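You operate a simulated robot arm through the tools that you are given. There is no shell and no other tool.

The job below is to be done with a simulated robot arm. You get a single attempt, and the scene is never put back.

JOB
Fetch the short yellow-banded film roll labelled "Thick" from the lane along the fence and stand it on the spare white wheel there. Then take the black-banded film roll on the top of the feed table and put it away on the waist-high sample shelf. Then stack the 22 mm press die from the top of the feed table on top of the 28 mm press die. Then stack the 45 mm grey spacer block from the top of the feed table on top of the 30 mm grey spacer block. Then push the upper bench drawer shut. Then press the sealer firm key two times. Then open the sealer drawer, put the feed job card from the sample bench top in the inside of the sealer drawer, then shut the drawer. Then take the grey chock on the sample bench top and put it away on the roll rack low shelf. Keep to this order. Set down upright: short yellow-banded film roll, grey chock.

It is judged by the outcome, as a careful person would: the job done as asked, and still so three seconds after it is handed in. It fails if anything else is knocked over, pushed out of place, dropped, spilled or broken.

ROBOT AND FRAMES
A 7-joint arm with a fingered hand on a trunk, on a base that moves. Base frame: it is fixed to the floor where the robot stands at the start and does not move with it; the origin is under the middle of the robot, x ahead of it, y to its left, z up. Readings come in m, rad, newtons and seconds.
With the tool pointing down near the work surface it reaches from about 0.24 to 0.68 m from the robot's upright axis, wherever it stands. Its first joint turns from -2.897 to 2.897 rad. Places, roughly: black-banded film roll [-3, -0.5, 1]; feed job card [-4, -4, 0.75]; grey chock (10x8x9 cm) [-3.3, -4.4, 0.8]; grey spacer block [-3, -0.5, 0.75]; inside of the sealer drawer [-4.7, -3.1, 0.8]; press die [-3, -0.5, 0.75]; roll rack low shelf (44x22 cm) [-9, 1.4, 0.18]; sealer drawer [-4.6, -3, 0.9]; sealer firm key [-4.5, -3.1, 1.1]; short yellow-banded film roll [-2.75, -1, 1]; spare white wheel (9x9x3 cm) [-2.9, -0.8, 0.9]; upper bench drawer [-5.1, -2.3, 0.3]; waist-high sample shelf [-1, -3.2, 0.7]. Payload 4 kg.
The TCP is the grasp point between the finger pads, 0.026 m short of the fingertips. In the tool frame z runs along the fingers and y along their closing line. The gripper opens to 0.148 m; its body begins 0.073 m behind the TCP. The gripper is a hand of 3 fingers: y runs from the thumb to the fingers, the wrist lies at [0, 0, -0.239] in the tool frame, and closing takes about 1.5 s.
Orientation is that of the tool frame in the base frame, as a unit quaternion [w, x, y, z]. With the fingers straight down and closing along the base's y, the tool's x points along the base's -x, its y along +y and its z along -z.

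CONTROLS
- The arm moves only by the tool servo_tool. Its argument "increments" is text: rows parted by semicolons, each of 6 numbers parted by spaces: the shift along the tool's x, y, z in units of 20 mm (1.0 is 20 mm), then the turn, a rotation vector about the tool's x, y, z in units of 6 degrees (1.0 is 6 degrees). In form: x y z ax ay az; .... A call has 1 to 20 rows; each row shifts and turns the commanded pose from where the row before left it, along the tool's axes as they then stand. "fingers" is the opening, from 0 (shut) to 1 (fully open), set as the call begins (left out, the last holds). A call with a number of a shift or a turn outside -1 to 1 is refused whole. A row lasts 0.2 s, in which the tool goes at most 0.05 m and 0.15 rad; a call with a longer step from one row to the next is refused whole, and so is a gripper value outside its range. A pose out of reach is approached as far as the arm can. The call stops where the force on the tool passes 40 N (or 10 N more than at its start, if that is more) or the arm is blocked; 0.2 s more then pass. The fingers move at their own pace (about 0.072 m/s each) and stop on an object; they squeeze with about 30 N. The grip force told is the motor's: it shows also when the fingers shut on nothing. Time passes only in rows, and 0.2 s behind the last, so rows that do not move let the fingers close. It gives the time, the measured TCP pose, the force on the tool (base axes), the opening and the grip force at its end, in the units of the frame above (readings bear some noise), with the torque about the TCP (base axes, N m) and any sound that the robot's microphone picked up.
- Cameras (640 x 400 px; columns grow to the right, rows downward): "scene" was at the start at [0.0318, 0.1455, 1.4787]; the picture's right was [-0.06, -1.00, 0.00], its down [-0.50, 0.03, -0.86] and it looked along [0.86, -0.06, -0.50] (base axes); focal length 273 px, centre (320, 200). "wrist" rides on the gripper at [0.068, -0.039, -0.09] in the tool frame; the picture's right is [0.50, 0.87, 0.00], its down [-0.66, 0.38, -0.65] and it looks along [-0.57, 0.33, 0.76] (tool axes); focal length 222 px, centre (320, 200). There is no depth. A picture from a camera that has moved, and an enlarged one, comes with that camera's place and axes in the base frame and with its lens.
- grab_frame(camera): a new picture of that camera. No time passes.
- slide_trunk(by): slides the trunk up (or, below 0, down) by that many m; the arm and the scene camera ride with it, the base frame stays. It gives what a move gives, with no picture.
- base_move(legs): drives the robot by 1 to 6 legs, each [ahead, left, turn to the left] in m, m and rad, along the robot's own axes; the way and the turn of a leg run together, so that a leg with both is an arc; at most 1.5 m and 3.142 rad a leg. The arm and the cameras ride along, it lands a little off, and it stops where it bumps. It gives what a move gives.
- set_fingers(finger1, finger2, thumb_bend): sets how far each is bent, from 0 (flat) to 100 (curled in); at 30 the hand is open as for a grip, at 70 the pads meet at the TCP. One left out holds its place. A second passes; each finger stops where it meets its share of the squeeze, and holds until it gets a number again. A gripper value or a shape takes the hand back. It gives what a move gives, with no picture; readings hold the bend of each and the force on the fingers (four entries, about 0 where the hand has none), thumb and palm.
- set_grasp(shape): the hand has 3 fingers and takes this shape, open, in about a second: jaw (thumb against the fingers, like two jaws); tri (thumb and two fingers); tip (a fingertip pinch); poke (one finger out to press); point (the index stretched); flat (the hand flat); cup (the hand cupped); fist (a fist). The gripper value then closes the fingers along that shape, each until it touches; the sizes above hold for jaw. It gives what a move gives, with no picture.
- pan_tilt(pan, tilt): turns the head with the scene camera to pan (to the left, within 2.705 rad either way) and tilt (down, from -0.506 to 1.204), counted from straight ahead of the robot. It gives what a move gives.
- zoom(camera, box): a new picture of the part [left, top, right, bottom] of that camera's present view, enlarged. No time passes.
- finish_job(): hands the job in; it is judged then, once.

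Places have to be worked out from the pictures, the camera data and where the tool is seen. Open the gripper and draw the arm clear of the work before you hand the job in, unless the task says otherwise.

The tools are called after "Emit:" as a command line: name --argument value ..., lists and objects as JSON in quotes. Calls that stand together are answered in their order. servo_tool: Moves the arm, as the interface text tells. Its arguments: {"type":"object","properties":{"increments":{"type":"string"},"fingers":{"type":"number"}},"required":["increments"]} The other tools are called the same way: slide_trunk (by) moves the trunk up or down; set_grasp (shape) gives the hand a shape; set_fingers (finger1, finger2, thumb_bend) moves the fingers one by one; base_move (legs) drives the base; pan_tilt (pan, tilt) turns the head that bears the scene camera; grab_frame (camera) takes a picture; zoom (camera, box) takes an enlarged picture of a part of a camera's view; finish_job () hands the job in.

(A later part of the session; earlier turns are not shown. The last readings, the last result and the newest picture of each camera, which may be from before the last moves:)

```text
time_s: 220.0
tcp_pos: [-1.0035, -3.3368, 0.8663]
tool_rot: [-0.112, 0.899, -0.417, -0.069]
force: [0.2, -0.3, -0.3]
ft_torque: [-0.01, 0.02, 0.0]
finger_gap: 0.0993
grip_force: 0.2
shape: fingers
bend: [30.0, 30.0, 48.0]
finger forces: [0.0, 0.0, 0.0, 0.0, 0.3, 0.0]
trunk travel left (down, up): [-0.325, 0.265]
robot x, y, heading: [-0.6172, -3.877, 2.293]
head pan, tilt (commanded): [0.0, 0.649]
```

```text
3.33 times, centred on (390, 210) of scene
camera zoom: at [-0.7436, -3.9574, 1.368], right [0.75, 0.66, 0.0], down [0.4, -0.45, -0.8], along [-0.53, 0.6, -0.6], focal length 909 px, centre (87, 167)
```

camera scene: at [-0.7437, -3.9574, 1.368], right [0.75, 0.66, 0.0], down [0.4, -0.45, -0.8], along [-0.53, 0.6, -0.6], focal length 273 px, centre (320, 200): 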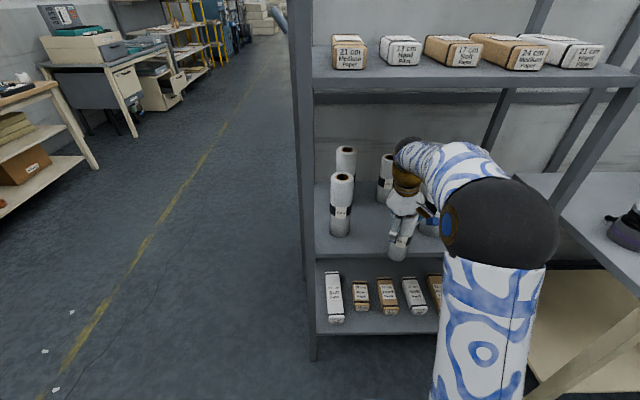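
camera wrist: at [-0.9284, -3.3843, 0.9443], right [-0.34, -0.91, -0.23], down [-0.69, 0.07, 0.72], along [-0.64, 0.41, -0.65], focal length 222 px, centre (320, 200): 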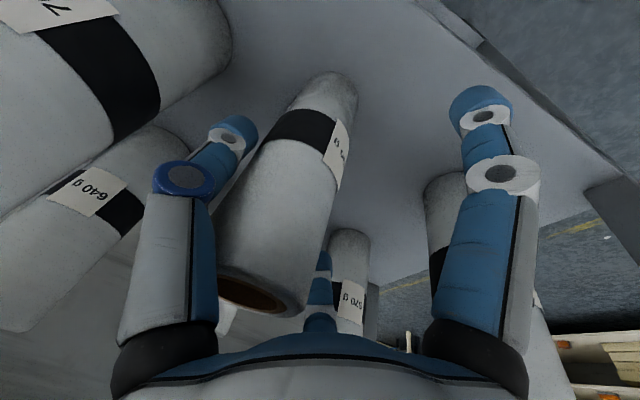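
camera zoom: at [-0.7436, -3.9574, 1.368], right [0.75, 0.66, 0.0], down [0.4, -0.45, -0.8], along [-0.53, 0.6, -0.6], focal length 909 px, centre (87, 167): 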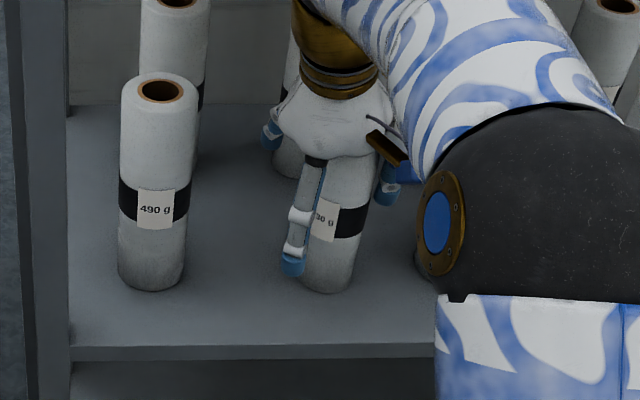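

The roll stands nearly upright, lightly touching the thumb only. From here a straight pull back (with a touch to the right) moves the thumb away from it; I'll start gently.

Emit:
servo_tool --increments "0.25 -0.15 -0.03 0 0 0; 0.25 -0.15 -0.03 0 0 0; 0.25 -0.15 -0.03 0 0 0; 0.25 -0.1 -0.04 0 0 0; 0 0 0 0 0 0; 0 0 0 0 0 0"

Emit:
grab_frame --camera "wrist"

Emit:
zoom --camera "scene" --box '[350, 150, 430, 270]'

```text
time_s: 221.4
tcp_pos: [-0.9821, -3.3457, 0.8661]
tool_rot: [-0.112, 0.899, -0.417, -0.069]
force: [-0.2, 0.6, -0.8]
ft_torque: [-0.02, -0.01, -0.01]
finger_gap: 0.0992
grip_force: 0.0
shape: fingers
bend: [30.0, 30.0, 48.0]
finger forces: [0.0, 0.0, 0.0, 0.0, 0.1, 0.1]
trunk travel left (down, up): [-0.325, 0.265]
robot x, y, heading: [-0.6136, -3.8786, 2.294]
head pan, tilt (commanded): [0.0, 0.649]
```

```text
taken
camera wrist: at [-0.9072, -3.3928, 0.9444], right [-0.34, -0.91, -0.23], down [-0.69, 0.07, 0.72], along [-0.64, 0.41, -0.65], focal length 222 px, centre (320, 200)
```

wrist: 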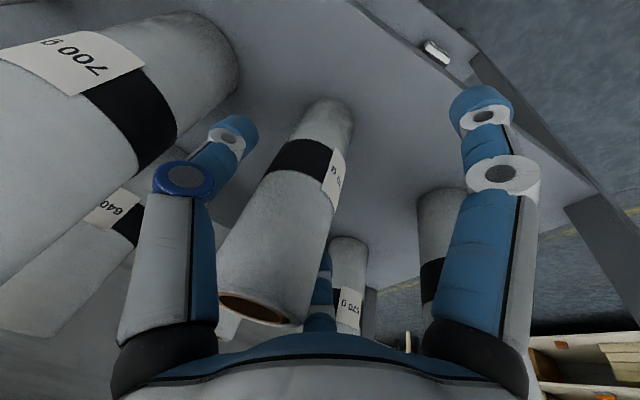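

```text
3.33 times, centred on (390, 210) of scene
camera zoom: at [-0.7436, -3.9574, 1.368], right [0.75, 0.66, 0.0], down [0.4, -0.45, -0.8], along [-0.53, 0.6, -0.6], focal length 909 px, centre (87, 167)
```

zoom: 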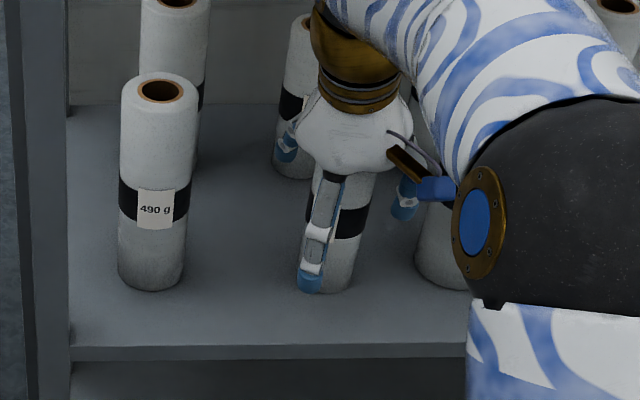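

The roll stands free and the hand has moved off it. I'll keep pulling straight back.

Emit:
servo_tool --increments "0.5 -0.02 -0.11 0 0 0; 0.5 -0.02 -0.11 0 0 0; 0.5 -0.02 -0.11 0 0 0; 0.5 -0.02 -0.11 0 0 0; 0 0 0 0 0 0"

Emit:
grab_frame --camera "wrist"

Emit:
zoom --camera "scene" --box '[350, 150, 430, 270]'

```text
time_s: 222.6
tcp_pos: [-0.9566, -3.3761, 0.8666]
tool_rot: [-0.112, 0.9, -0.416, -0.07]
force: [-0.4, -0.1, 0.4]
ft_torque: [-0.02, 0.02, 0.01]
finger_gap: 0.0992
grip_force: 0.1
shape: fingers
bend: [30.0, 30.0, 48.0]
finger forces: [0.0, 0.0, 0.0, 0.1, 0.1, 0.0]
trunk travel left (down, up): [-0.325, 0.265]
robot x, y, heading: [-0.6153, -3.88, 2.297]
head pan, tilt (commanded): [0.0, 0.649]
```

```text
taken
camera wrist: at [-0.8801, -3.4236, 0.9441], right [-0.34, -0.91, -0.23], down [-0.69, 0.07, 0.72], along [-0.64, 0.41, -0.65], focal length 222 px, centre (320, 200)
```

wrist: 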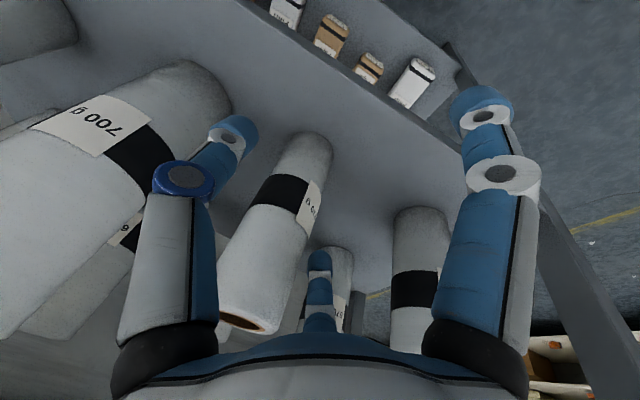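

```text
3.33 times, centred on (390, 210) of scene
camera zoom: at [-0.7436, -3.9574, 1.368], right [0.75, 0.66, 0.0], down [0.4, -0.45, -0.8], along [-0.53, 0.6, -0.6], focal length 909 px, centre (87, 167)
```

zoom: 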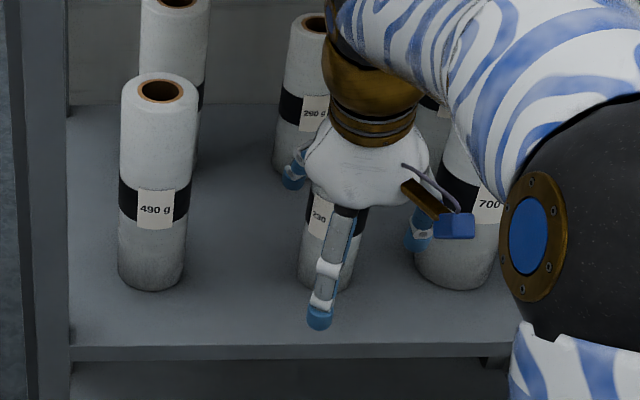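

Clear passage: the roll is between far finger and thumb with ~3 cm lateral clearance. I'll continue straight back out of the shelf.

Emit:
servo_tool --increments "0.73 -0.03 -0.16 0 0 0; 0.73 -0.03 -0.16 0 0 0; 0.73 -0.03 -0.16 0 0 0; 0.9 -0.04 -0.2 0 0 0; 0.9 -0.04 -0.2 0 0 0; 0.9 -0.04 -0.2 0 0 0; 0.9 -0.04 -0.2 0 0 0; 0.9 -0.04 -0.2 0 0 0; 0.9 -0.04 -0.2 0 0 0; 0.9 -0.04 -0.2 0 0 0; 0 0 0 0 0 0"

Emit:
grab_frame --camera "scene"

Emit:
zoom --camera "scene" --box '[310, 120, 470, 280]'

```text
time_s: 225.0
tcp_pos: [-0.8401, -3.5034, 0.8667]
tool_rot: [-0.113, 0.899, -0.417, -0.068]
force: [-0.3, -0.6, -0.5]
ft_torque: [0.0, 0.0, 0.01]
finger_gap: 0.0991
grip_force: 0.0
shape: fingers
bend: [30.0, 30.0, 48.0]
finger forces: [0.1, 0.0, 0.0, 0.0, 0.0, 0.0]
trunk travel left (down, up): [-0.325, 0.265]
robot x, y, heading: [-0.6146, -3.8774, 2.288]
head pan, tilt (commanded): [0.0, 0.649]
```

```text
taken
camera scene: at [-0.7435, -3.9576, 1.368], right [0.75, 0.66, 0.0], down [0.4, -0.45, -0.8], along [-0.53, 0.6, -0.6], focal length 273 px, centre (320, 200)
```

scene: 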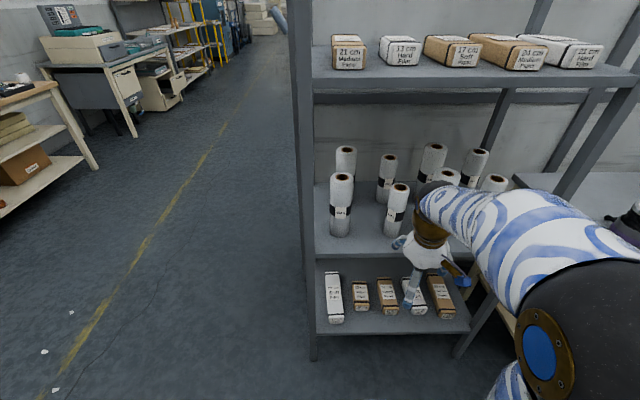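

```text
2.50 times, centred on (390, 200) of scene
camera zoom: at [-0.7435, -3.9576, 1.368], right [0.75, 0.66, 0.0], down [0.4, -0.45, -0.8], along [-0.53, 0.6, -0.6], focal length 682 px, centre (145, 200)
```

zoom: 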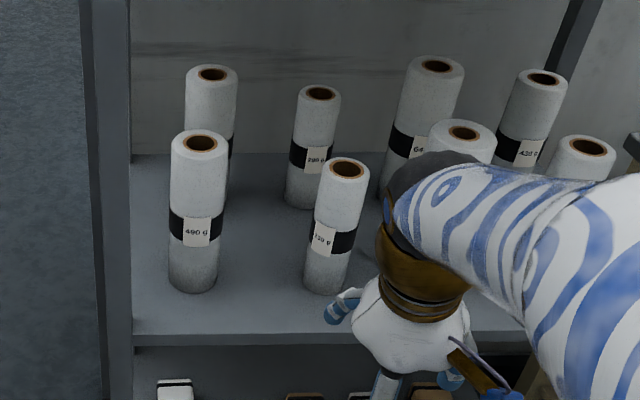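

The black-banded 230 g roll stands upright on the waist-high shelf. Now I'll back away, reset the hand to jaw open, straighten the tool and raise the trunk.

Emit:
base_move --legs '[[-0.35, 0, 0]]'

Emit:
servo_tool --increments "0 0 -1 -0.72 0 0; 0 0 -1 -0.72 0 0; 0 0 -1 0 0.7 0; 0 0 -1 0 0.7 0; 0 0 -1 0 0.67 0; 0 0 -1 0 0 0; 0 0 0 0 0 0" --fingers 1

Emit:
slide_trunk --by 0.22

```text
time_s: 227.3
tcp_pos: [-0.6083, -3.7678, 0.8669]
tool_rot: [-0.114, 0.9, -0.415, -0.07]
force: [-0.3, 0.3, -0.4]
ft_torque: [0.01, 0.0, 0.01]
finger_gap: 0.0992
grip_force: 0.0
shape: fingers
bend: [30.0, 30.0, 48.0]
finger forces: [0.0, 0.0, 0.1, 0.0, 0.0, 0.0]
trunk travel left (down, up): [-0.325, 0.265]
robot x, y, heading: [-0.3812, -4.1407, 2.298]
head pan, tilt (commanded): [0.0, 0.649]
```

```text
time_s: 228.9
tcp_pos: [-0.6011, -3.7828, 0.985]
tool_rot: [0.0, 0.911, -0.411, -0.002]
force: [0.3, -0.4, 0.8]
ft_torque: [0.03, 0.01, -0.02]
finger_gap: 0.1481
grip_force: 0.1
shape: jaw
bend: [30.0, 30.0, 30.0]
finger forces: [0.1, 0.0, 0.1, 0.0, 0.1, 0.0]
trunk travel left (down, up): [-0.325, 0.265]
robot x, y, heading: [-0.3799, -4.1419, 2.3]
head pan, tilt (commanded): [0.0, 0.649]
```

```text
time_s: 231.2
tcp_pos: [-0.599, -3.7822, 1.2038]
tool_rot: [0.001, 0.912, -0.411, -0.002]
force: [0.1, -0.3, -0.8]
ft_torque: [0.0, -0.01, 0.03]
finger_gap: 0.1481
grip_force: 0.0
shape: jaw
bend: [30.0, 30.0, 30.0]
finger forces: [0.0, 0.1, 0.0, 0.0, 0.0, 0.0]
trunk travel left (down, up): [-0.545, 0.045]
robot x, y, heading: [-0.3842, -4.1355, 2.299]
head pan, tilt (commanded): [0.0, 0.649]
```

Next is the 22 mm die at about (-2.981, -0.373). I'll drive back along the aisle to the left side of the feed table, facing it.

Emit:
base_move --legs '[[0, 0.95, 0], [1.5, 0, 0], [1.5, 0, 0], [1.5, 0, 0], [0.12, 0, 0], [0, 0, -1.573]]'

Emit:
pan_tilt --pan -0.05 --tilt 0.7

Emit:
grab_frame --camera "scene"

```text
time_s: 262.0
tcp_pos: [-3.8206, -1.1074, 1.2044]
tool_rot: [0.002, -0.35, 0.937, 0.001]
force: [0.7, 0.2, 0.0]
ft_torque: [-0.02, 0.0, 0.0]
finger_gap: 0.1478
grip_force: 0.1
shape: jaw
bend: [30.0, 30.0, 30.0]
finger forces: [0.1, 0.0, 0.1, 0.0, 0.0, 0.1]
trunk travel left (down, up): [-0.545, 0.045]
robot x, y, heading: [-4.1828, -1.3231, 0.722]
head pan, tilt (commanded): [0.0, 0.649]
```

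```text
time_s: 262.6
tcp_pos: [-3.8209, -1.1074, 1.2027]
tool_rot: [0.001, -0.35, 0.937, 0.002]
force: [-0.1, -0.3, 0.3]
ft_torque: [0.01, 0.02, 0.0]
finger_gap: 0.1479
grip_force: 0.1
shape: jaw
bend: [30.0, 30.0, 30.0]
finger forces: [0.0, 0.0, 0.0, 0.1, 0.1, 0.1]
trunk travel left (down, up): [-0.545, 0.045]
robot x, y, heading: [-4.1827, -1.3218, 0.72]
head pan, tilt (commanded): [-0.051, 0.7]
```

```text
taken
camera scene: at [-4.2562, -1.1958, 1.5837], right [0.62, -0.79, 0.0], down [-0.51, -0.4, -0.77], along [0.6, 0.47, -0.64], focal length 273 px, centre (320, 200)
```

scene: 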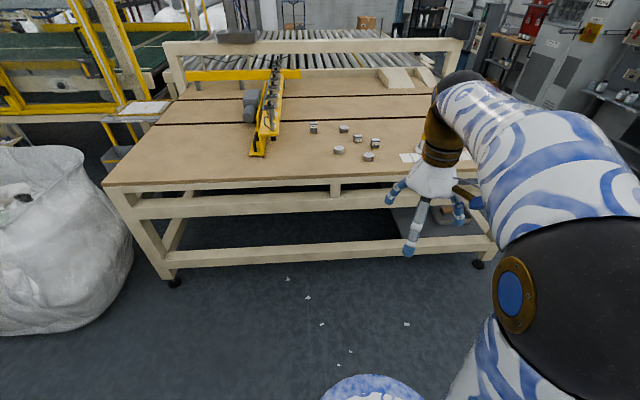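

The robot is 0.72 m from the working spot and lined up. I'll drive forward 0.6 m and check the clearance to the table edge.

Emit:
base_move --legs '[[0.62, 0, 0.005]]'

Emit:
pan_tilt --pan 0.3 --tilt 1.2

Emit:
grab_frame --camera "scene"

```text
time_s: 266.1
tcp_pos: [-3.3579, -0.6915, 1.2047]
tool_rot: [0.001, -0.357, 0.934, 0.001]
force: [0.5, -0.8, 0.0]
ft_torque: [-0.01, 0.0, 0.0]
finger_gap: 0.1479
grip_force: 0.1
shape: jaw
bend: [30.0, 30.0, 30.0]
finger forces: [0.0, 0.0, 0.0, 0.1, 0.1, 0.0]
trunk travel left (down, up): [-0.545, 0.045]
robot x, y, heading: [-3.7129, -0.9165, 0.73]
head pan, tilt (commanded): [-0.051, 0.7]
```

```text
time_s: 267.1
tcp_pos: [-3.3576, -0.6924, 1.2055]
tool_rot: [0.001, -0.356, 0.934, 0.001]
force: [-0.5, 0.0, 1.2]
ft_torque: [0.02, 0.03, -0.01]
finger_gap: 0.148
grip_force: 0.1
shape: jaw
bend: [30.0, 30.0, 30.0]
finger forces: [0.1, 0.0, 0.0, 0.1, 0.0, 0.0]
trunk travel left (down, up): [-0.545, 0.045]
robot x, y, heading: [-3.7167, -0.9127, 0.726]
head pan, tilt (commanded): [0.3, 1.201]
```

```text
taken
camera scene: at [-3.8297, -0.7908, 1.5477], right [0.86, -0.51, 0.0], down [-0.48, -0.8, -0.36], along [0.19, 0.31, -0.93], focal length 273 px, centre (320, 200)
```

scene: 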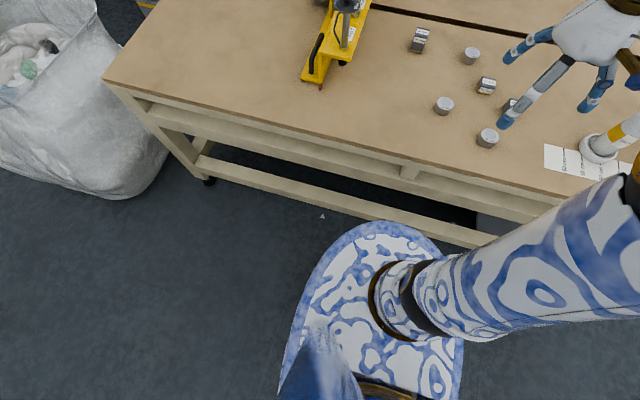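

Clearance is fine (0.47 m from the edge to the robot axis). I'll go 0.09 m closer and then measure the dies.

Emit:
base_move --legs '[[0.09, 0, 0]]'

Emit:
pan_tilt --pan -0.1 --tilt 0.85

Emit:
grab_frame --camera "scene"

Emit:
zoom --camera "scene" --box '[280, 120, 440, 240]'

```text
time_s: 268.1
tcp_pos: [-3.2906, -0.6301, 1.2037]
tool_rot: [0.0, -0.357, 0.934, 0.001]
force: [0.2, 0.4, -0.3]
ft_torque: [-0.04, 0.02, -0.03]
finger_gap: 0.1479
grip_force: 0.0
shape: jaw
bend: [30.0, 30.0, 30.0]
finger forces: [0.1, 0.0, 0.0, 0.0, 0.0, 0.0]
trunk travel left (down, up): [-0.545, 0.045]
robot x, y, heading: [-3.6486, -0.8465, 0.731]
head pan, tilt (commanded): [0.3, 1.201]
```

```text
time_s: 269.0
tcp_pos: [-3.2925, -0.631, 1.2025]
tool_rot: [0.002, -0.356, 0.935, 0.001]
force: [0.8, 0.2, -0.4]
ft_torque: [-0.02, 0.0, -0.04]
finger_gap: 0.1479
grip_force: 0.1
shape: jaw
bend: [30.0, 30.0, 30.0]
finger forces: [0.0, 0.0, 0.0, 0.1, 0.0, 0.0]
trunk travel left (down, up): [-0.545, 0.045]
robot x, y, heading: [-3.65, -0.847, 0.733]
head pan, tilt (commanded): [-0.099, 0.85]
```

```text
taken
camera scene: at [-3.7279, -0.7322, 1.5714], right [0.59, -0.81, 0.0], down [-0.61, -0.44, -0.66], along [0.53, 0.39, -0.75], focal length 273 px, centre (320, 200)
```

scene: 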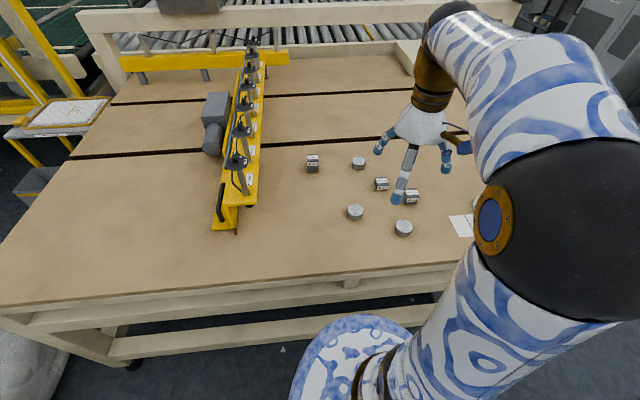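

```text
3.33 times, centred on (360, 180) of scene
camera zoom: at [-3.7279, -0.7322, 1.5714], right [0.59, -0.81, 0.0], down [-0.61, -0.44, -0.66], along [0.53, 0.39, -0.75], focal length 909 px, centre (187, 267)
```

zoom: 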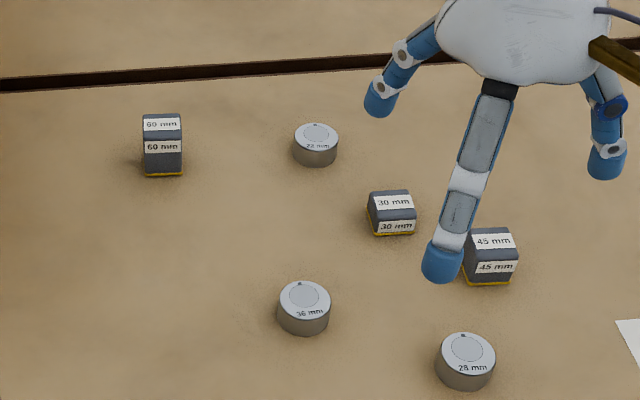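

Measured: 22 mm die at (-2.979, -0.371), 28 mm die at (-3.164, -0.647), dies ~30 mm tall. I'll check how close the base is to the table frame before deciding on the approach.

Emit:
zoom --camera "scene" --box '[220, 260, 480, 400]'

Emit:
pan_tilt --pan 0.2 --tilt 1.2

Emit:
grab_frame --camera "scene"

```text
2.46 times, centred on (350, 330) of scene
camera zoom: at [-3.7279, -0.7322, 1.5714], right [0.59, -0.81, 0.0], down [-0.61, -0.44, -0.66], along [0.53, 0.39, -0.75], focal length 671 px, centre (246, -120)
```

zoom: 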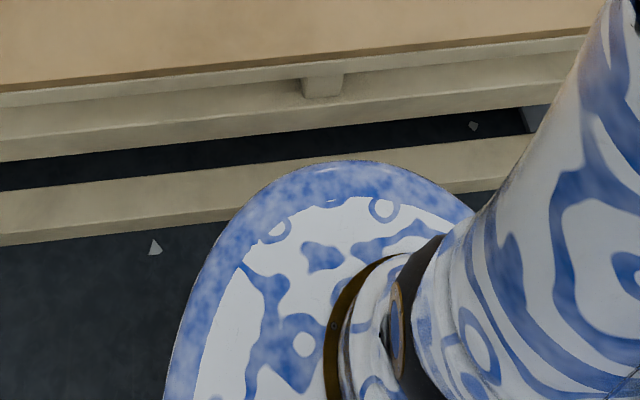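

```text
time_s: 269.9
tcp_pos: [-3.2911, -0.6315, 1.2032]
tool_rot: [0.002, -0.357, 0.934, 0.002]
force: [0.4, 0.6, -0.2]
ft_torque: [-0.01, 0.0, 0.01]
finger_gap: 0.1478
grip_force: 0.1
shape: jaw
bend: [30.0, 30.0, 30.0]
finger forces: [0.0, 0.0, 0.0, 0.0, 0.0, 0.0]
trunk travel left (down, up): [-0.545, 0.045]
robot x, y, heading: [-3.6486, -0.8524, 0.727]
head pan, tilt (commanded): [0.201, 1.201]
```

```text
taken
camera scene: at [-3.7576, -0.7335, 1.5477], right [0.8, -0.6, 0.0], down [-0.56, -0.75, -0.36], along [0.22, 0.29, -0.93], focal length 273 px, centre (320, 200)
```

scene: 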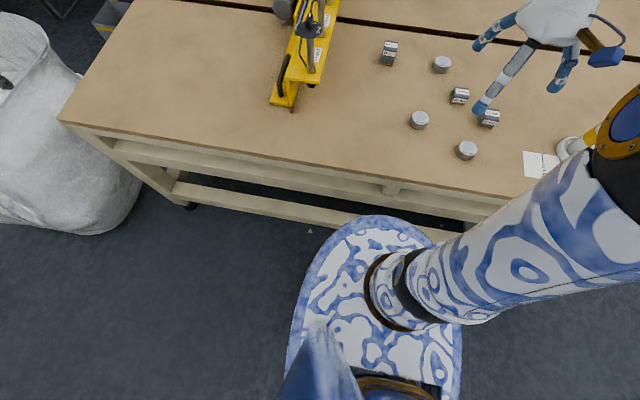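

The trunk platform has ~7 cm clearance, so I'll move 4 cm closer to reduce the tilt needed, then tilt the hand 18° and move over the 22 mm die.

Emit:
base_move --legs '[[0.04, 0, 0]]'

Emit:
servo_tool --increments "0 0 0 0 -1 0; 0 0 0 0 -1 0; 0 0 0 0 -1 0; 0 0 0 0 0 0" --fingers 1

Emit:
pan_tilt --pan -0.1 --tilt 0.75

```text
time_s: 270.7
tcp_pos: [-3.2607, -0.6031, 1.2039]
tool_rot: [0.001, -0.357, 0.934, 0.001]
force: [-0.3, 0.2, 0.4]
ft_torque: [-0.02, 0.02, 0.02]
finger_gap: 0.1479
grip_force: 0.1
shape: jaw
bend: [30.0, 30.0, 30.0]
finger forces: [0.0, 0.0, 0.1, 0.0, 0.0, 0.1]
trunk travel left (down, up): [-0.545, 0.045]
robot x, y, heading: [-3.6196, -0.821, 0.732]
head pan, tilt (commanded): [0.201, 1.201]
```

```text
time_s: 271.7
tcp_pos: [-3.2622, -0.6045, 1.2047]
tool_rot: [0.147, -0.352, 0.923, 0.057]
force: [-0.6, 0.2, 0.4]
ft_torque: [0.02, -0.03, -0.02]
finger_gap: 0.1481
grip_force: 0.1
shape: jaw
bend: [30.0, 30.0, 30.0]
finger forces: [0.1, 0.0, 0.1, 0.0, 0.0, 0.0]
trunk travel left (down, up): [-0.545, 0.045]
robot x, y, heading: [-3.6196, -0.8265, 0.728]
head pan, tilt (commanded): [0.201, 1.201]
```

```text
time_s: 272.6
tcp_pos: [-3.2623, -0.6052, 1.203]
tool_rot: [0.147, -0.352, 0.923, 0.057]
force: [0.5, 0.5, -0.3]
ft_torque: [0.01, -0.01, -0.01]
finger_gap: 0.148
grip_force: 0.0
shape: jaw
bend: [30.0, 30.0, 30.0]
finger forces: [0.0, 0.0, 0.0, 0.1, 0.1, 0.0]
trunk travel left (down, up): [-0.545, 0.045]
robot x, y, heading: [-3.6148, -0.8248, 0.73]
head pan, tilt (commanded): [-0.099, 0.75]
```

Now the move over the die, ending about 10 cm above it.

Emit:
servo_tool --increments "-0.81 -0.043 0.984 0 0 0; -0.81 -0.043 0.984 0 0 0; -0.81 -0.043 0.984 0 0 0; -0.81 -0.043 0.984 0 0 0; -0.81 -0.043 0.984 0 0 0; -0.81 -0.043 0.984 0 0 0; -0.81 -0.043 0.984 0 0 0; -0.81 -0.043 0.984 0 0 0; -0.81 -0.043 0.984 0 0 0; -0.81 -0.043 0.984 0 0 0; -0.81 -0.043 0.984 0 0 0; -0.81 -0.043 0.984 0 0 0; -0.81 -0.043 0.984 0 0 0; -0.81 -0.043 0.984 0 0 0; -0.81 -0.043 0.984 0 0 0; -0.81 -0.043 0.984 0 0 0; -0.81 -0.043 0.984 0 0 0; 0 0 0 0 0 0"

Emit:
grab_frame --camera "wrist"

Emit:
grab_frame --camera "scene"

```text
time_s: 276.4
tcp_pos: [-2.9785, -0.3716, 0.9717]
tool_rot: [0.146, -0.352, 0.923, 0.057]
force: [1.1, 0.2, 0.3]
ft_torque: [0.0, -0.01, -0.01]
finger_gap: 0.1477
grip_force: 0.0
shape: jaw
bend: [30.0, 30.0, 30.0]
finger forces: [0.0, 0.0, 0.0, 0.0, 0.1, 0.0]
trunk travel left (down, up): [-0.545, 0.045]
robot x, y, heading: [-3.6154, -0.8253, 0.729]
head pan, tilt (commanded): [-0.099, 0.75]
```

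```text
taken
camera wrist: at [-3.0213, -0.461, 1.0369], right [-0.93, 0.33, -0.15], down [0.06, 0.56, 0.83], along [0.36, 0.76, -0.54], focal length 222 px, centre (320, 200)
```

wrist: 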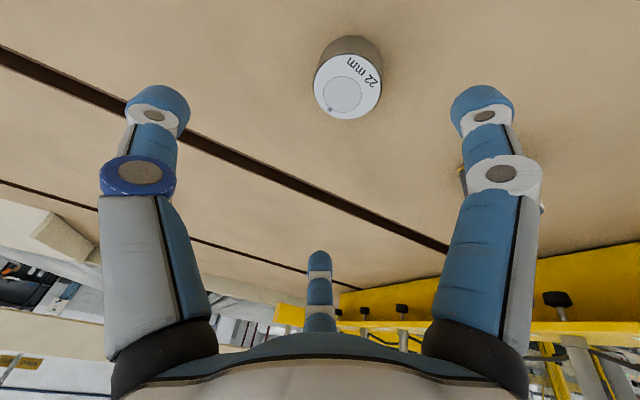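

```text
taken
camera scene: at [-3.6941, -0.7026, 1.5794], right [0.59, -0.81, 0.0], down [-0.55, -0.4, -0.73], along [0.59, 0.43, -0.68], focal length 273 px, centre (320, 200)
```

scene: 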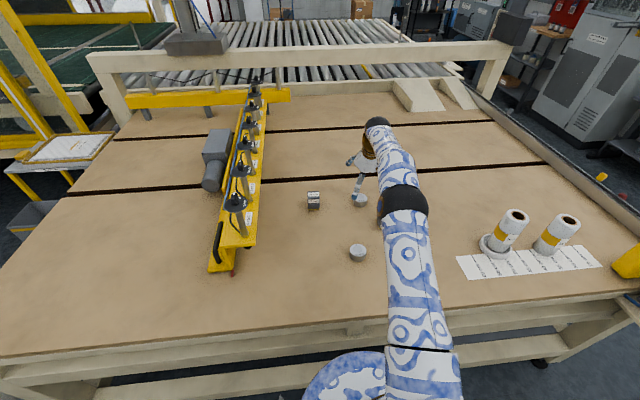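

The tool is right over the 22 mm die. Because of the tilt, the near finger hangs lower, so I'll pre-shape the fingers partly closed before lowering.

Emit:
set_fingers --finger1 46 --finger2 46 --thumb_bend 46

Emit:
grab_frame --camera "wrist"

```text
time_s: 277.4
tcp_pos: [-2.9777, -0.3707, 0.9717]
tool_rot: [0.147, -0.351, 0.923, 0.056]
force: [0.0, 0.2, 0.6]
ft_torque: [0.02, 0.0, 0.0]
finger_gap: 0.076
grip_force: 0.1
shape: fingers
bend: [46.0, 46.0, 46.0]
finger forces: [0.1, 0.1, 0.1, 0.0, 0.0, 0.1]
trunk travel left (down, up): [-0.545, 0.045]
robot x, y, heading: [-3.6177, -0.8263, 0.726]
head pan, tilt (commanded): [-0.099, 0.75]
```

```text
taken
camera wrist: at [-3.0213, -0.4612, 1.0372], right [-0.93, 0.33, -0.15], down [0.06, 0.56, 0.83], along [0.36, 0.76, -0.54], focal length 222 px, centre (320, 200)
```

wrist: 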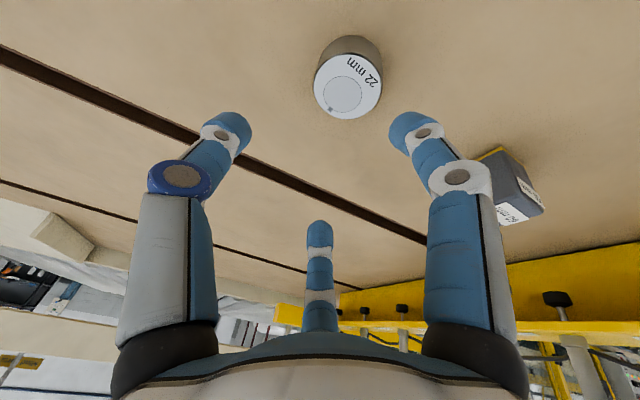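

The fingers now form a 76 mm gap. I'll lower vertically 7 cm around the die.

Emit:
servo_tool --increments "0.216 0 0.666 0 0 0; 0.216 0 0.666 0 0 0; 0.216 0 0.666 0 0 0; 0.216 0 0.666 0 0 0; 0.216 0 0.666 0 0 0; 0 0 0 0 0 0"

Emit:
grab_frame --camera "wrist"

Emit:
zoom --camera "scene" --box '[300, 110, 420, 230]'

```text
time_s: 278.8
tcp_pos: [-2.9778, -0.3706, 0.902]
tool_rot: [0.147, -0.352, 0.923, 0.057]
force: [-0.9, 0.5, 0.1]
ft_torque: [0.0, -0.02, 0.02]
finger_gap: 0.0759
grip_force: 0.1
shape: fingers
bend: [46.0, 46.0, 46.0]
finger forces: [0.1, 0.0, 0.1, 0.0, 0.0, 0.0]
trunk travel left (down, up): [-0.545, 0.045]
robot x, y, heading: [-3.6155, -0.8252, 0.731]
head pan, tilt (commanded): [-0.099, 0.75]
```

```text
taken
camera wrist: at [-3.0206, -0.4615, 0.9663], right [-0.93, 0.33, -0.15], down [0.06, 0.56, 0.83], along [0.36, 0.76, -0.54], focal length 222 px, centre (320, 200)
```

wrist: 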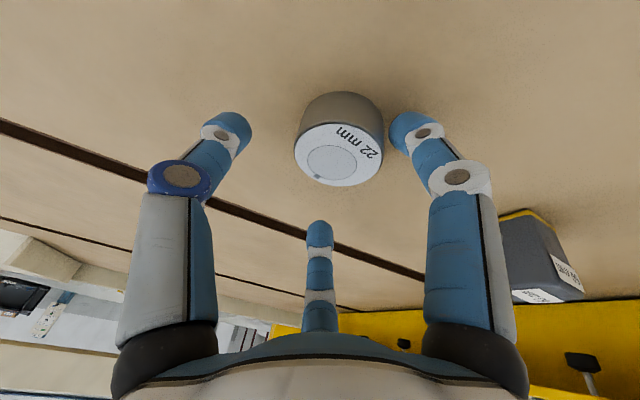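

```text
3.33 times, centred on (360, 170) of scene
camera zoom: at [-3.6941, -0.7026, 1.5794], right [0.59, -0.81, 0.0], down [-0.55, -0.4, -0.73], along [0.59, 0.43, -0.68], focal length 909 px, centre (187, 300)
```

zoom: 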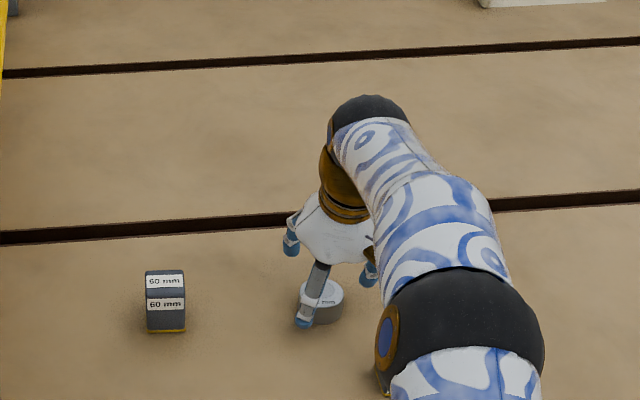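

The die is slightly nearer than the finger centre; I'll shift the hand 1.4 cm back toward the robot and lower about 1 cm more.

Emit:
servo_tool --increments "0.34 0.03 -0.11 0 0 0; 0.34 0.03 -0.11 0 0 0; 0.09 0 0.28 0 0 0; 0.09 0 0.28 0 0 0; 0 0 0 0 0 0"

Emit:
grab_frame --camera "wrist"

```text
time_s: 280.2
tcp_pos: [-2.9897, -0.3793, 0.8973]
tool_rot: [0.153, -0.35, 0.922, 0.059]
force: [-3.5, -4.7, 26.5]
ft_torque: [-0.37, 1.26, 0.12]
finger_gap: 0.0758
grip_force: 12.6
shape: fingers
bend: [44.0, 46.0, 46.0]
finger forces: [25.8, 0.1, 0.0, 0.0, 0.0, 0.0]
trunk travel left (down, up): [-0.545, 0.045]
robot x, y, heading: [-3.6147, -0.8287, 0.728]
head pan, tilt (commanded): [-0.099, 0.75]
stopped in row 5: the force on the tool passed its limit at 41 N (the readings are from after the stop); the commanded pose is now the measured one
```

```text
taken
camera wrist: at [-3.0329, -0.4708, 0.9612], right [-0.93, 0.33, -0.16], down [0.06, 0.55, 0.83], along [0.36, 0.76, -0.53], focal length 222 px, centre (320, 200)
```

wrist: 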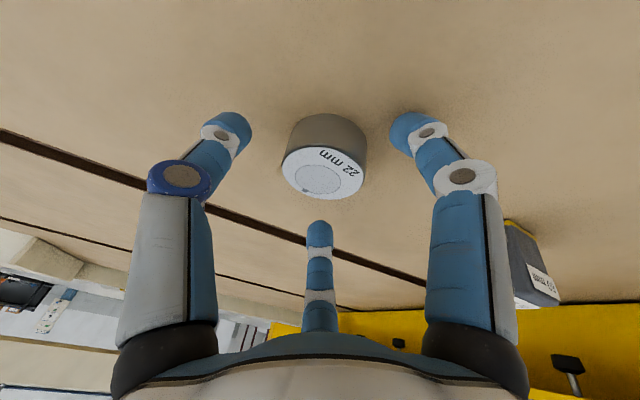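

The near fingertip touched the table early since straighter fingers are longer. I'll raise a bit, close the pre-shape further, and then lower again.

Emit:
servo_tool --increments "-0.15 0 -0.48 0 0 0; 0 0 0 0 0 0"

Emit:
set_fingers --finger1 51 --finger2 51 --thumb_bend 51

Emit:
grab_frame --camera "wrist"

```text
time_s: 280.8
tcp_pos: [-2.9899, -0.3802, 0.9021]
tool_rot: [0.148, -0.352, 0.923, 0.058]
force: [-0.6, -1.2, -1.0]
ft_torque: [0.02, -0.01, 0.02]
finger_gap: 0.0755
grip_force: 0.0
shape: fingers
bend: [46.0, 46.0, 46.0]
finger forces: [0.0, 0.0, 0.0, 0.0, 0.1, 0.0]
trunk travel left (down, up): [-0.545, 0.045]
robot x, y, heading: [-3.6152, -0.8258, 0.74]
head pan, tilt (commanded): [-0.099, 0.75]
```

```text
time_s: 281.8
tcp_pos: [-2.9894, -0.3799, 0.9025]
tool_rot: [0.149, -0.352, 0.922, 0.058]
force: [-0.8, -0.1, -0.1]
ft_torque: [0.01, -0.05, 0.0]
finger_gap: 0.0594
grip_force: 0.1
shape: fingers
bend: [51.0, 51.0, 51.0]
finger forces: [0.0, 0.1, 0.1, 0.1, 0.1, 0.0]
trunk travel left (down, up): [-0.545, 0.045]
robot x, y, heading: [-3.6183, -0.824, 0.728]
head pan, tilt (commanded): [-0.099, 0.75]
```

```text
taken
camera wrist: at [-3.0319, -0.4698, 0.9672], right [-0.93, 0.33, -0.16], down [0.06, 0.56, 0.83], along [0.36, 0.76, -0.54], focal length 222 px, centre (320, 200)
```

wrist: 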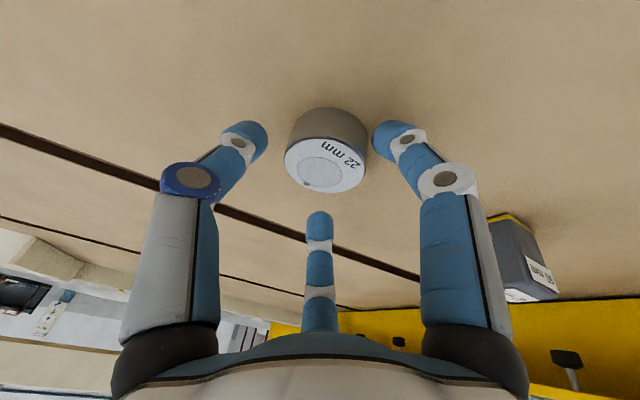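

The die is centred between the fingertips. I'll lower in small steps until near the table.

Emit:
servo_tool --increments "0.08 0 0.24 0 0 0; 0.08 0 0.24 0 0 0; 0 0 0 0 0 0"

Emit:
servo_tool --increments "0.05 0 0.15 0 0 0; 0.05 0 0.15 0 0 0; 0 0 0 0 0 0"

Emit:
grab_frame --camera "wrist"

```text
time_s: 282.6
tcp_pos: [-2.9904, -0.3813, 0.8944]
tool_rot: [0.15, -0.351, 0.922, 0.058]
force: [-3.3, -0.8, 12.7]
ft_torque: [-0.17, 0.59, 0.08]
finger_gap: 0.0587
grip_force: 7.2
shape: fingers
bend: [51.0, 51.0, 51.0]
finger forces: [13.1, 0.0, 0.0, 0.0, 0.0, 0.0]
trunk travel left (down, up): [-0.545, 0.045]
robot x, y, heading: [-3.6185, -0.8243, 0.732]
head pan, tilt (commanded): [-0.099, 0.75]
```

```text
time_s: 283.3
tcp_pos: [-2.9894, -0.3795, 0.8939]
tool_rot: [0.154, -0.35, 0.922, 0.06]
force: [-6.3, -4.3, 24.3]
ft_torque: [-0.32, 1.09, 0.07]
finger_gap: 0.058
grip_force: 12.9
shape: fingers
bend: [50.0, 51.0, 51.0]
finger forces: [25.5, 0.0, 0.1, 0.0, 0.0, 0.1]
trunk travel left (down, up): [-0.545, 0.045]
robot x, y, heading: [-3.6198, -0.8255, 0.731]
head pan, tilt (commanded): [-0.099, 0.75]
stopped in row 3: the force on the tool passed its limit at 41 N (the readings are from after the stop); the commanded pose is now the measured one
```

```text
taken
camera wrist: at [-3.0334, -0.4706, 0.9577], right [-0.93, 0.33, -0.16], down [0.05, 0.55, 0.83], along [0.37, 0.76, -0.53], focal length 222 px, centre (320, 200)
```

wrist: 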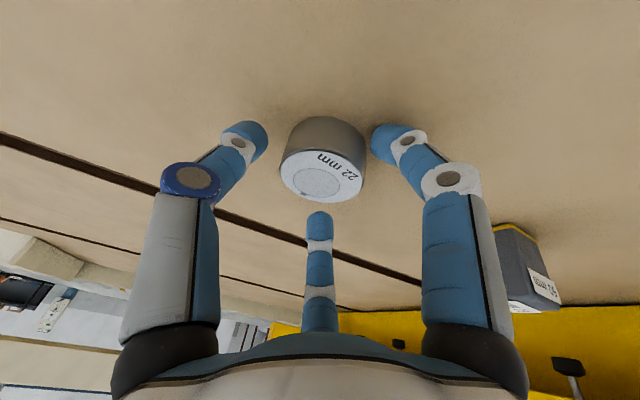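

A straight-down grasp is better, and the arm's axis sits on the robot's right side, so standing side-on to the table will bring it much closer. I'll lift off, straighten the tool and retract, then reposition the base with its right side to the table.

Emit:
servo_tool --increments "-0.309 0 -0.951 0 0 0; -0.309 0 -0.951 0 0 0; -0.309 0 -0.951 0 0 0; -0.309 0 -0.951 0 0 0; 0.6 0 -0.9 0 0 0; 0.6 0 -0.9 0 0 0; 0.6 0 -0.9 0 0 0; 0.6 0 -0.9 0 0 0; 0.9 0 -0.6 0 1 0; 0.9 0 -0.6 0 1 0; 0.9 0 -0.3 0 1 0; 1 0 -0.1 0 0 0; 1 0 0 0 0 0; 1 0 0 0 0 0; 1 0 0 0 0 0; 1 0 0 0 0 0; 1 0 0 0 0 0; 1 0 0 0 0 0; 0 0 0 0 0 0"

Emit:
grab_frame --camera "scene"

```text
time_s: 287.3
tcp_pos: [-3.1895, -0.558, 1.0399]
tool_rot: [0.005, -0.356, 0.935, 0.003]
force: [0.1, 0.4, 0.0]
ft_torque: [-0.01, 0.01, 0.0]
finger_gap: 0.0587
grip_force: 0.0
shape: fingers
bend: [51.0, 51.0, 51.0]
finger forces: [0.0, 0.0, 0.1, 0.0, 0.0, 0.0]
trunk travel left (down, up): [-0.545, 0.045]
robot x, y, heading: [-3.6173, -0.8278, 0.732]
head pan, tilt (commanded): [-0.099, 0.75]
```

```text
taken
camera scene: at [-3.6945, -0.7029, 1.5794], right [0.59, -0.81, 0.0], down [-0.55, -0.4, -0.73], along [0.59, 0.43, -0.68], focal length 273 px, centre (320, 200)
```

scene: 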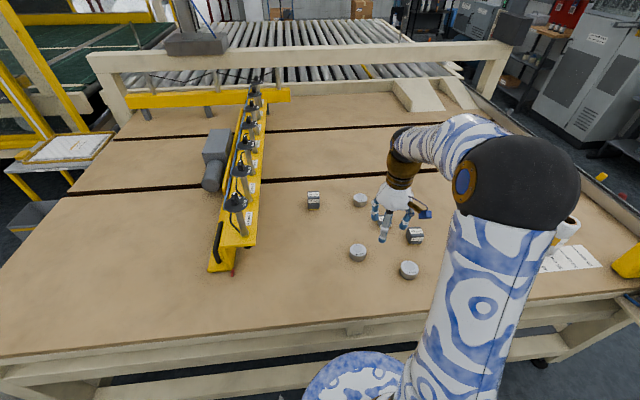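

I'll raise and retract the arm, back off, and turn so the robot's right side faces the table.

Emit:
servo_tool --increments "1 0 -1 0 0 0; 1 0 -1 0 0 0; 1 0 -1 0 0 0; 1 0 -1 0 0 0; 0 0 -1 0 0 0; 0 0 -1 0 0 0; 0 0 0 0 0 0" --fingers 1

Emit:
base_move --legs '[[-0.45, 0, 0], [0, 0, 1.568]]'

Emit:
pan_tilt --pan -1.5 --tilt 0.8

Emit:
grab_frame --camera "scene"

```text
time_s: 288.9
tcp_pos: [-3.2496, -0.6127, 1.1605]
tool_rot: [0.005, -0.356, 0.935, 0.002]
force: [0.4, 0.6, -0.1]
ft_torque: [0.03, 0.0, -0.03]
finger_gap: 0.1477
grip_force: 0.0
shape: jaw
bend: [30.0, 30.0, 30.0]
finger forces: [0.0, 0.1, 0.1, 0.1, 0.0, 0.1]
trunk travel left (down, up): [-0.545, 0.045]
robot x, y, heading: [-3.618, -0.8246, 0.732]
head pan, tilt (commanded): [-0.099, 0.75]
```

```text
time_s: 295.4
tcp_pos: [-4.1626, -0.7553, 1.1578]
tool_rot: [-0.002, 0.912, -0.409, -0.005]
force: [-0.3, -0.6, -0.1]
ft_torque: [-0.02, 0.0, 0.05]
finger_gap: 0.1478
grip_force: 0.0
shape: jaw
bend: [30.0, 30.0, 30.0]
finger forces: [0.1, 0.0, 0.1, 0.0, 0.0, 0.1]
trunk travel left (down, up): [-0.545, 0.045]
robot x, y, heading: [-3.9494, -1.1254, 2.302]
head pan, tilt (commanded): [-0.099, 0.75]
```

```text
time_s: 296.9
tcp_pos: [-4.1616, -0.755, 1.1588]
tool_rot: [-0.002, 0.912, -0.409, -0.005]
force: [0.3, -0.4, 0.0]
ft_torque: [-0.03, 0.02, -0.01]
finger_gap: 0.1482
grip_force: 0.1
shape: jaw
bend: [30.0, 30.0, 30.0]
finger forces: [0.1, 0.0, 0.1, 0.0, 0.0, 0.1]
trunk travel left (down, up): [-0.545, 0.045]
robot x, y, heading: [-3.9513, -1.126, 2.302]
head pan, tilt (commanded): [-1.499, 0.799]
```

```text
taken
camera scene: at [-3.9658, -1.2101, 1.5754], right [0.72, -0.7, 0.0], down [-0.5, -0.52, -0.7], along [0.48, 0.5, -0.72], focal length 273 px, centre (320, 200)
```

scene: 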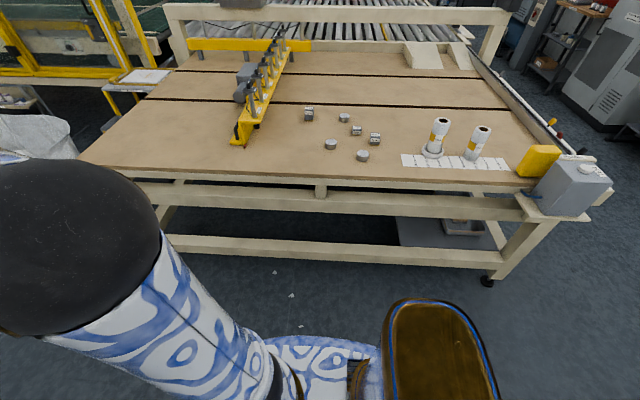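

I'll shift right toward the table by 0.36 m and slightly back, then look down to check the side clearance.

Emit:
base_move --legs '[[-0.08, -0.36, -0.005]]'

Emit:
pan_tilt --pan -1.3 --tilt 1.2

Emit:
grab_frame --camera "scene"

```text
time_s: 299.3
tcp_pos: [-3.8352, -0.5713, 1.1582]
tool_rot: [-0.001, 0.91, -0.414, -0.005]
force: [0.2, -0.3, 0.4]
ft_torque: [0.0, 0.05, 0.02]
finger_gap: 0.1484
grip_force: 0.1
shape: jaw
bend: [30.0, 30.0, 30.0]
finger forces: [0.0, 0.1, 0.0, 0.1, 0.0, 0.1]
trunk travel left (down, up): [-0.545, 0.045]
robot x, y, heading: [-3.6265, -0.9418, 2.298]
head pan, tilt (commanded): [-1.499, 0.799]
```

```text
time_s: 300.2
tcp_pos: [-3.8361, -0.5722, 1.1579]
tool_rot: [-0.001, 0.911, -0.413, -0.005]
force: [0.1, 0.1, -0.2]
ft_torque: [0.0, -0.01, 0.01]
finger_gap: 0.1478
grip_force: 0.0
shape: jaw
bend: [30.0, 30.0, 30.0]
finger forces: [0.0, 0.1, 0.0, 0.0, 0.1, 0.0]
trunk travel left (down, up): [-0.545, 0.045]
robot x, y, heading: [-3.6253, -0.9437, 2.295]
head pan, tilt (commanded): [-1.3, 1.201]
```

```text
taken
camera scene: at [-3.6685, -1.0392, 1.5477], right [0.84, -0.55, 0.0], down [-0.51, -0.78, -0.36], along [0.2, 0.3, -0.93], focal length 273 px, centre (320, 200)
```

scene: 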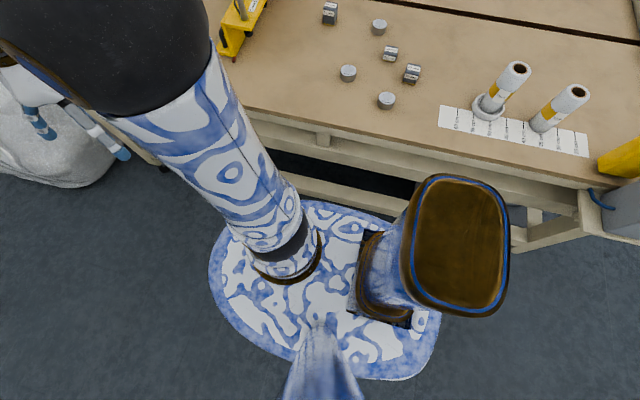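

The platform's right side is about 0.21 m from centre, so there is room. I'll shift 0.12 m closer, then swing the arm over the table along a straight path.

Emit:
base_move --legs '[[0, -0.12, 0]]'

Emit:
servo_tool --increments "1 -0.9 0 0 0 0; 1 -0.9 0 0 0 0; 1 -0.9 0 0 0 0; 1 -0.9 0 0 0 0; 1 -0.9 0 0 0 0; 1 -0.9 0 0 0 0; 1 -0.9 0 0 0 0; 1 -0.9 0 0 0 0; 1 -0.9 0 0 0 0; 1 -0.9 0 0 0 0; 1 -0.9 0 0 0 0; 1 -0.9 0 0 0 0; 0 0 0 0 0 0"

Emit:
grab_frame --camera "scene"

```text
time_s: 301.4
tcp_pos: [-3.7439, -0.491, 1.1581]
tool_rot: [-0.001, 0.911, -0.413, -0.006]
force: [0.7, 0.0, -0.4]
ft_torque: [0.01, 0.04, 0.0]
finger_gap: 0.1478
grip_force: 0.1
shape: jaw
bend: [30.0, 30.0, 30.0]
finger forces: [0.0, 0.0, 0.0, 0.0, 0.1, 0.0]
trunk travel left (down, up): [-0.545, 0.045]
robot x, y, heading: [-3.5368, -0.8608, 2.295]
head pan, tilt (commanded): [-1.3, 1.201]
```

```text
time_s: 304.2
tcp_pos: [-3.4228, -0.5296, 1.1559]
tool_rot: [-0.001, 0.911, -0.413, -0.004]
force: [-0.5, 0.5, 0.5]
ft_torque: [-0.04, 0.01, -0.02]
finger_gap: 0.1479
grip_force: 0.0
shape: jaw
bend: [30.0, 30.0, 30.0]
finger forces: [0.0, 0.0, 0.0, 0.1, 0.0, 0.0]
trunk travel left (down, up): [-0.545, 0.045]
robot x, y, heading: [-3.536, -0.8594, 2.29]
head pan, tilt (commanded): [-1.3, 1.201]
```

```text
taken
camera scene: at [-3.5772, -0.9588, 1.5477], right [0.84, -0.54, 0.0], down [-0.51, -0.78, -0.36], along [0.2, 0.3, -0.93], focal length 273 px, centre (320, 200)
```

scene: 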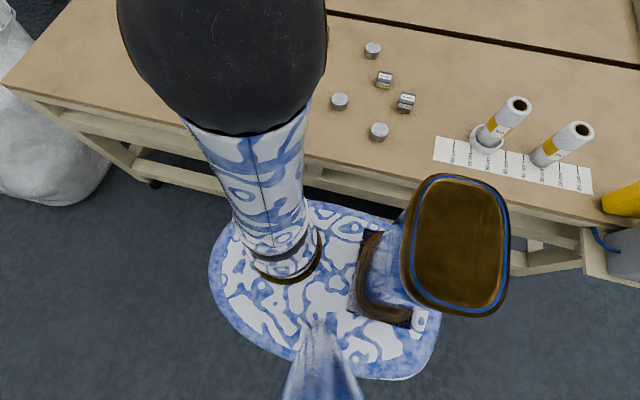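

Now I'll move the hand over the 22 mm die at this height.

Emit:
servo_tool --increments "0.43 -1 0 0 0 0; 0.43 -1 0 0 0 0; 0.43 -1 0 0 0 0; 0.43 -1 0 0 0 0; 0.43 -1 0 0 0 0; 0.43 -1 0 0 0 0; 0.43 -1 0 0 0 0; 0.43 -1 0 0 0 0; 0.43 -1 0 0 0 0; 0.43 -1 0 0 0 0; 0.43 -1 0 0 0 0; 0.43 -1 0 0 0 0; 0.43 -1 0 0 0 0; 0.43 -1 0 0 0 0; 0.43 -1 0 0 0 0; 0.43 -1 0 0 0 0; 0.43 -1 0 0 0 0; 0.43 -1 0 0 0 0; 0.43 -1 0 0 0 0; 0.43 -1 0 0 0 0"

Emit:
servo_tool --increments "0.1 -1 0.5 0 0 0; 0 -0.8 0.5 0 0 0; 0 0 1 0 0 0; 0 0 1 0 0 0; 0 0 1 0 0 0; 0 0 0 0 0 0"

Emit:
pan_tilt --pan -1.5 --tilt 0.9

Emit:
grab_frame --camera "scene"

Emit:
grab_frame --camera "wrist"

```text
time_s: 308.4
tcp_pos: [-3.1174, -0.4308, 1.1501]
tool_rot: [-0.003, 0.911, -0.412, -0.004]
force: [0.1, 1.2, -0.5]
ft_torque: [-0.04, 0.01, 0.01]
finger_gap: 0.1476
grip_force: 0.1
shape: jaw
bend: [30.0, 30.0, 30.0]
finger forces: [0.1, 0.0, 0.1, 0.0, 0.0, 0.0]
out of reach, approached as far as the arm can: row 15, 16, 17, 18, 19, 20
trunk travel left (down, up): [-0.545, 0.045]
robot x, y, heading: [-3.5376, -0.8605, 2.293]
head pan, tilt (commanded): [-1.3, 1.201]
```

```text
time_s: 309.8
tcp_pos: [-3.1156, -0.4309, 1.0899]
tool_rot: [-0.002, 0.911, -0.413, -0.005]
force: [0.1, 0.4, 0.6]
ft_torque: [0.01, -0.01, 0.0]
finger_gap: 0.1479
grip_force: 0.1
shape: jaw
bend: [30.0, 30.0, 30.0]
finger forces: [0.0, 0.0, 0.1, 0.0, 0.0, 0.1]
out of reach, approached as far as the arm can: row 1, 2
trunk travel left (down, up): [-0.545, 0.045]
robot x, y, heading: [-3.5383, -0.8611, 2.297]
head pan, tilt (commanded): [-1.3, 1.201]
```

```text
time_s: 310.6
tcp_pos: [-3.1161, -0.4299, 1.091]
tool_rot: [-0.002, 0.911, -0.413, -0.005]
force: [-0.9, -0.3, -0.2]
ft_torque: [0.01, 0.0, -0.02]
finger_gap: 0.1478
grip_force: 0.1
shape: jaw
bend: [30.0, 30.0, 30.0]
finger forces: [0.1, 0.0, 0.1, 0.0, 0.1, 0.0]
trunk travel left (down, up): [-0.545, 0.045]
robot x, y, heading: [-3.5335, -0.8635, 2.298]
head pan, tilt (commanded): [-1.499, 0.901]
```

```text
taken
camera scene: at [-3.5547, -0.9517, 1.5675], right [0.71, -0.7, 0.0], down [-0.55, -0.56, -0.62], along [0.43, 0.44, -0.78], focal length 273 px, centre (320, 200)
```

scene: 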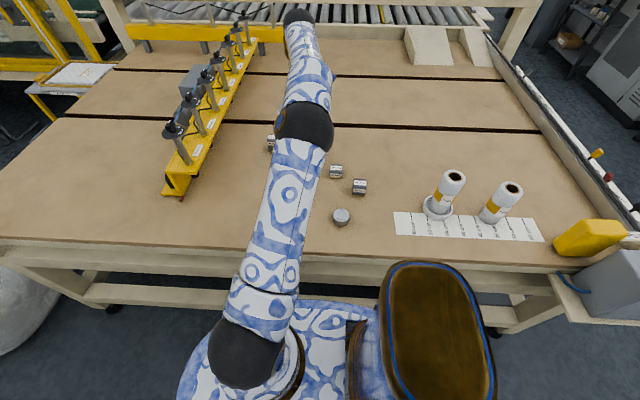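

```text
taken
camera wrist: at [-3.0411, -0.4559, 1.1796], right [-0.32, -0.95, 0.0], down [-0.71, 0.24, 0.66], along [-0.63, 0.22, -0.75], focal length 222 px, centre (320, 200)
```

wrist: 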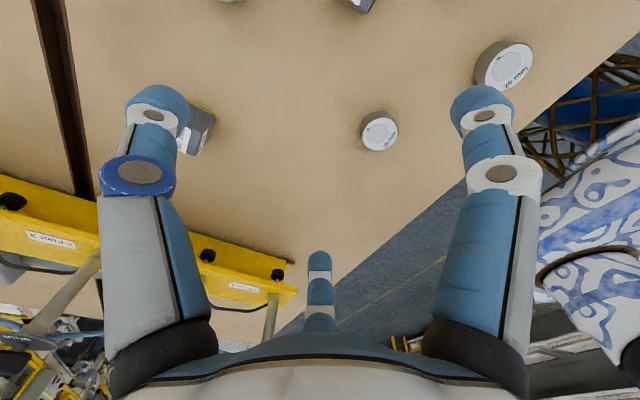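

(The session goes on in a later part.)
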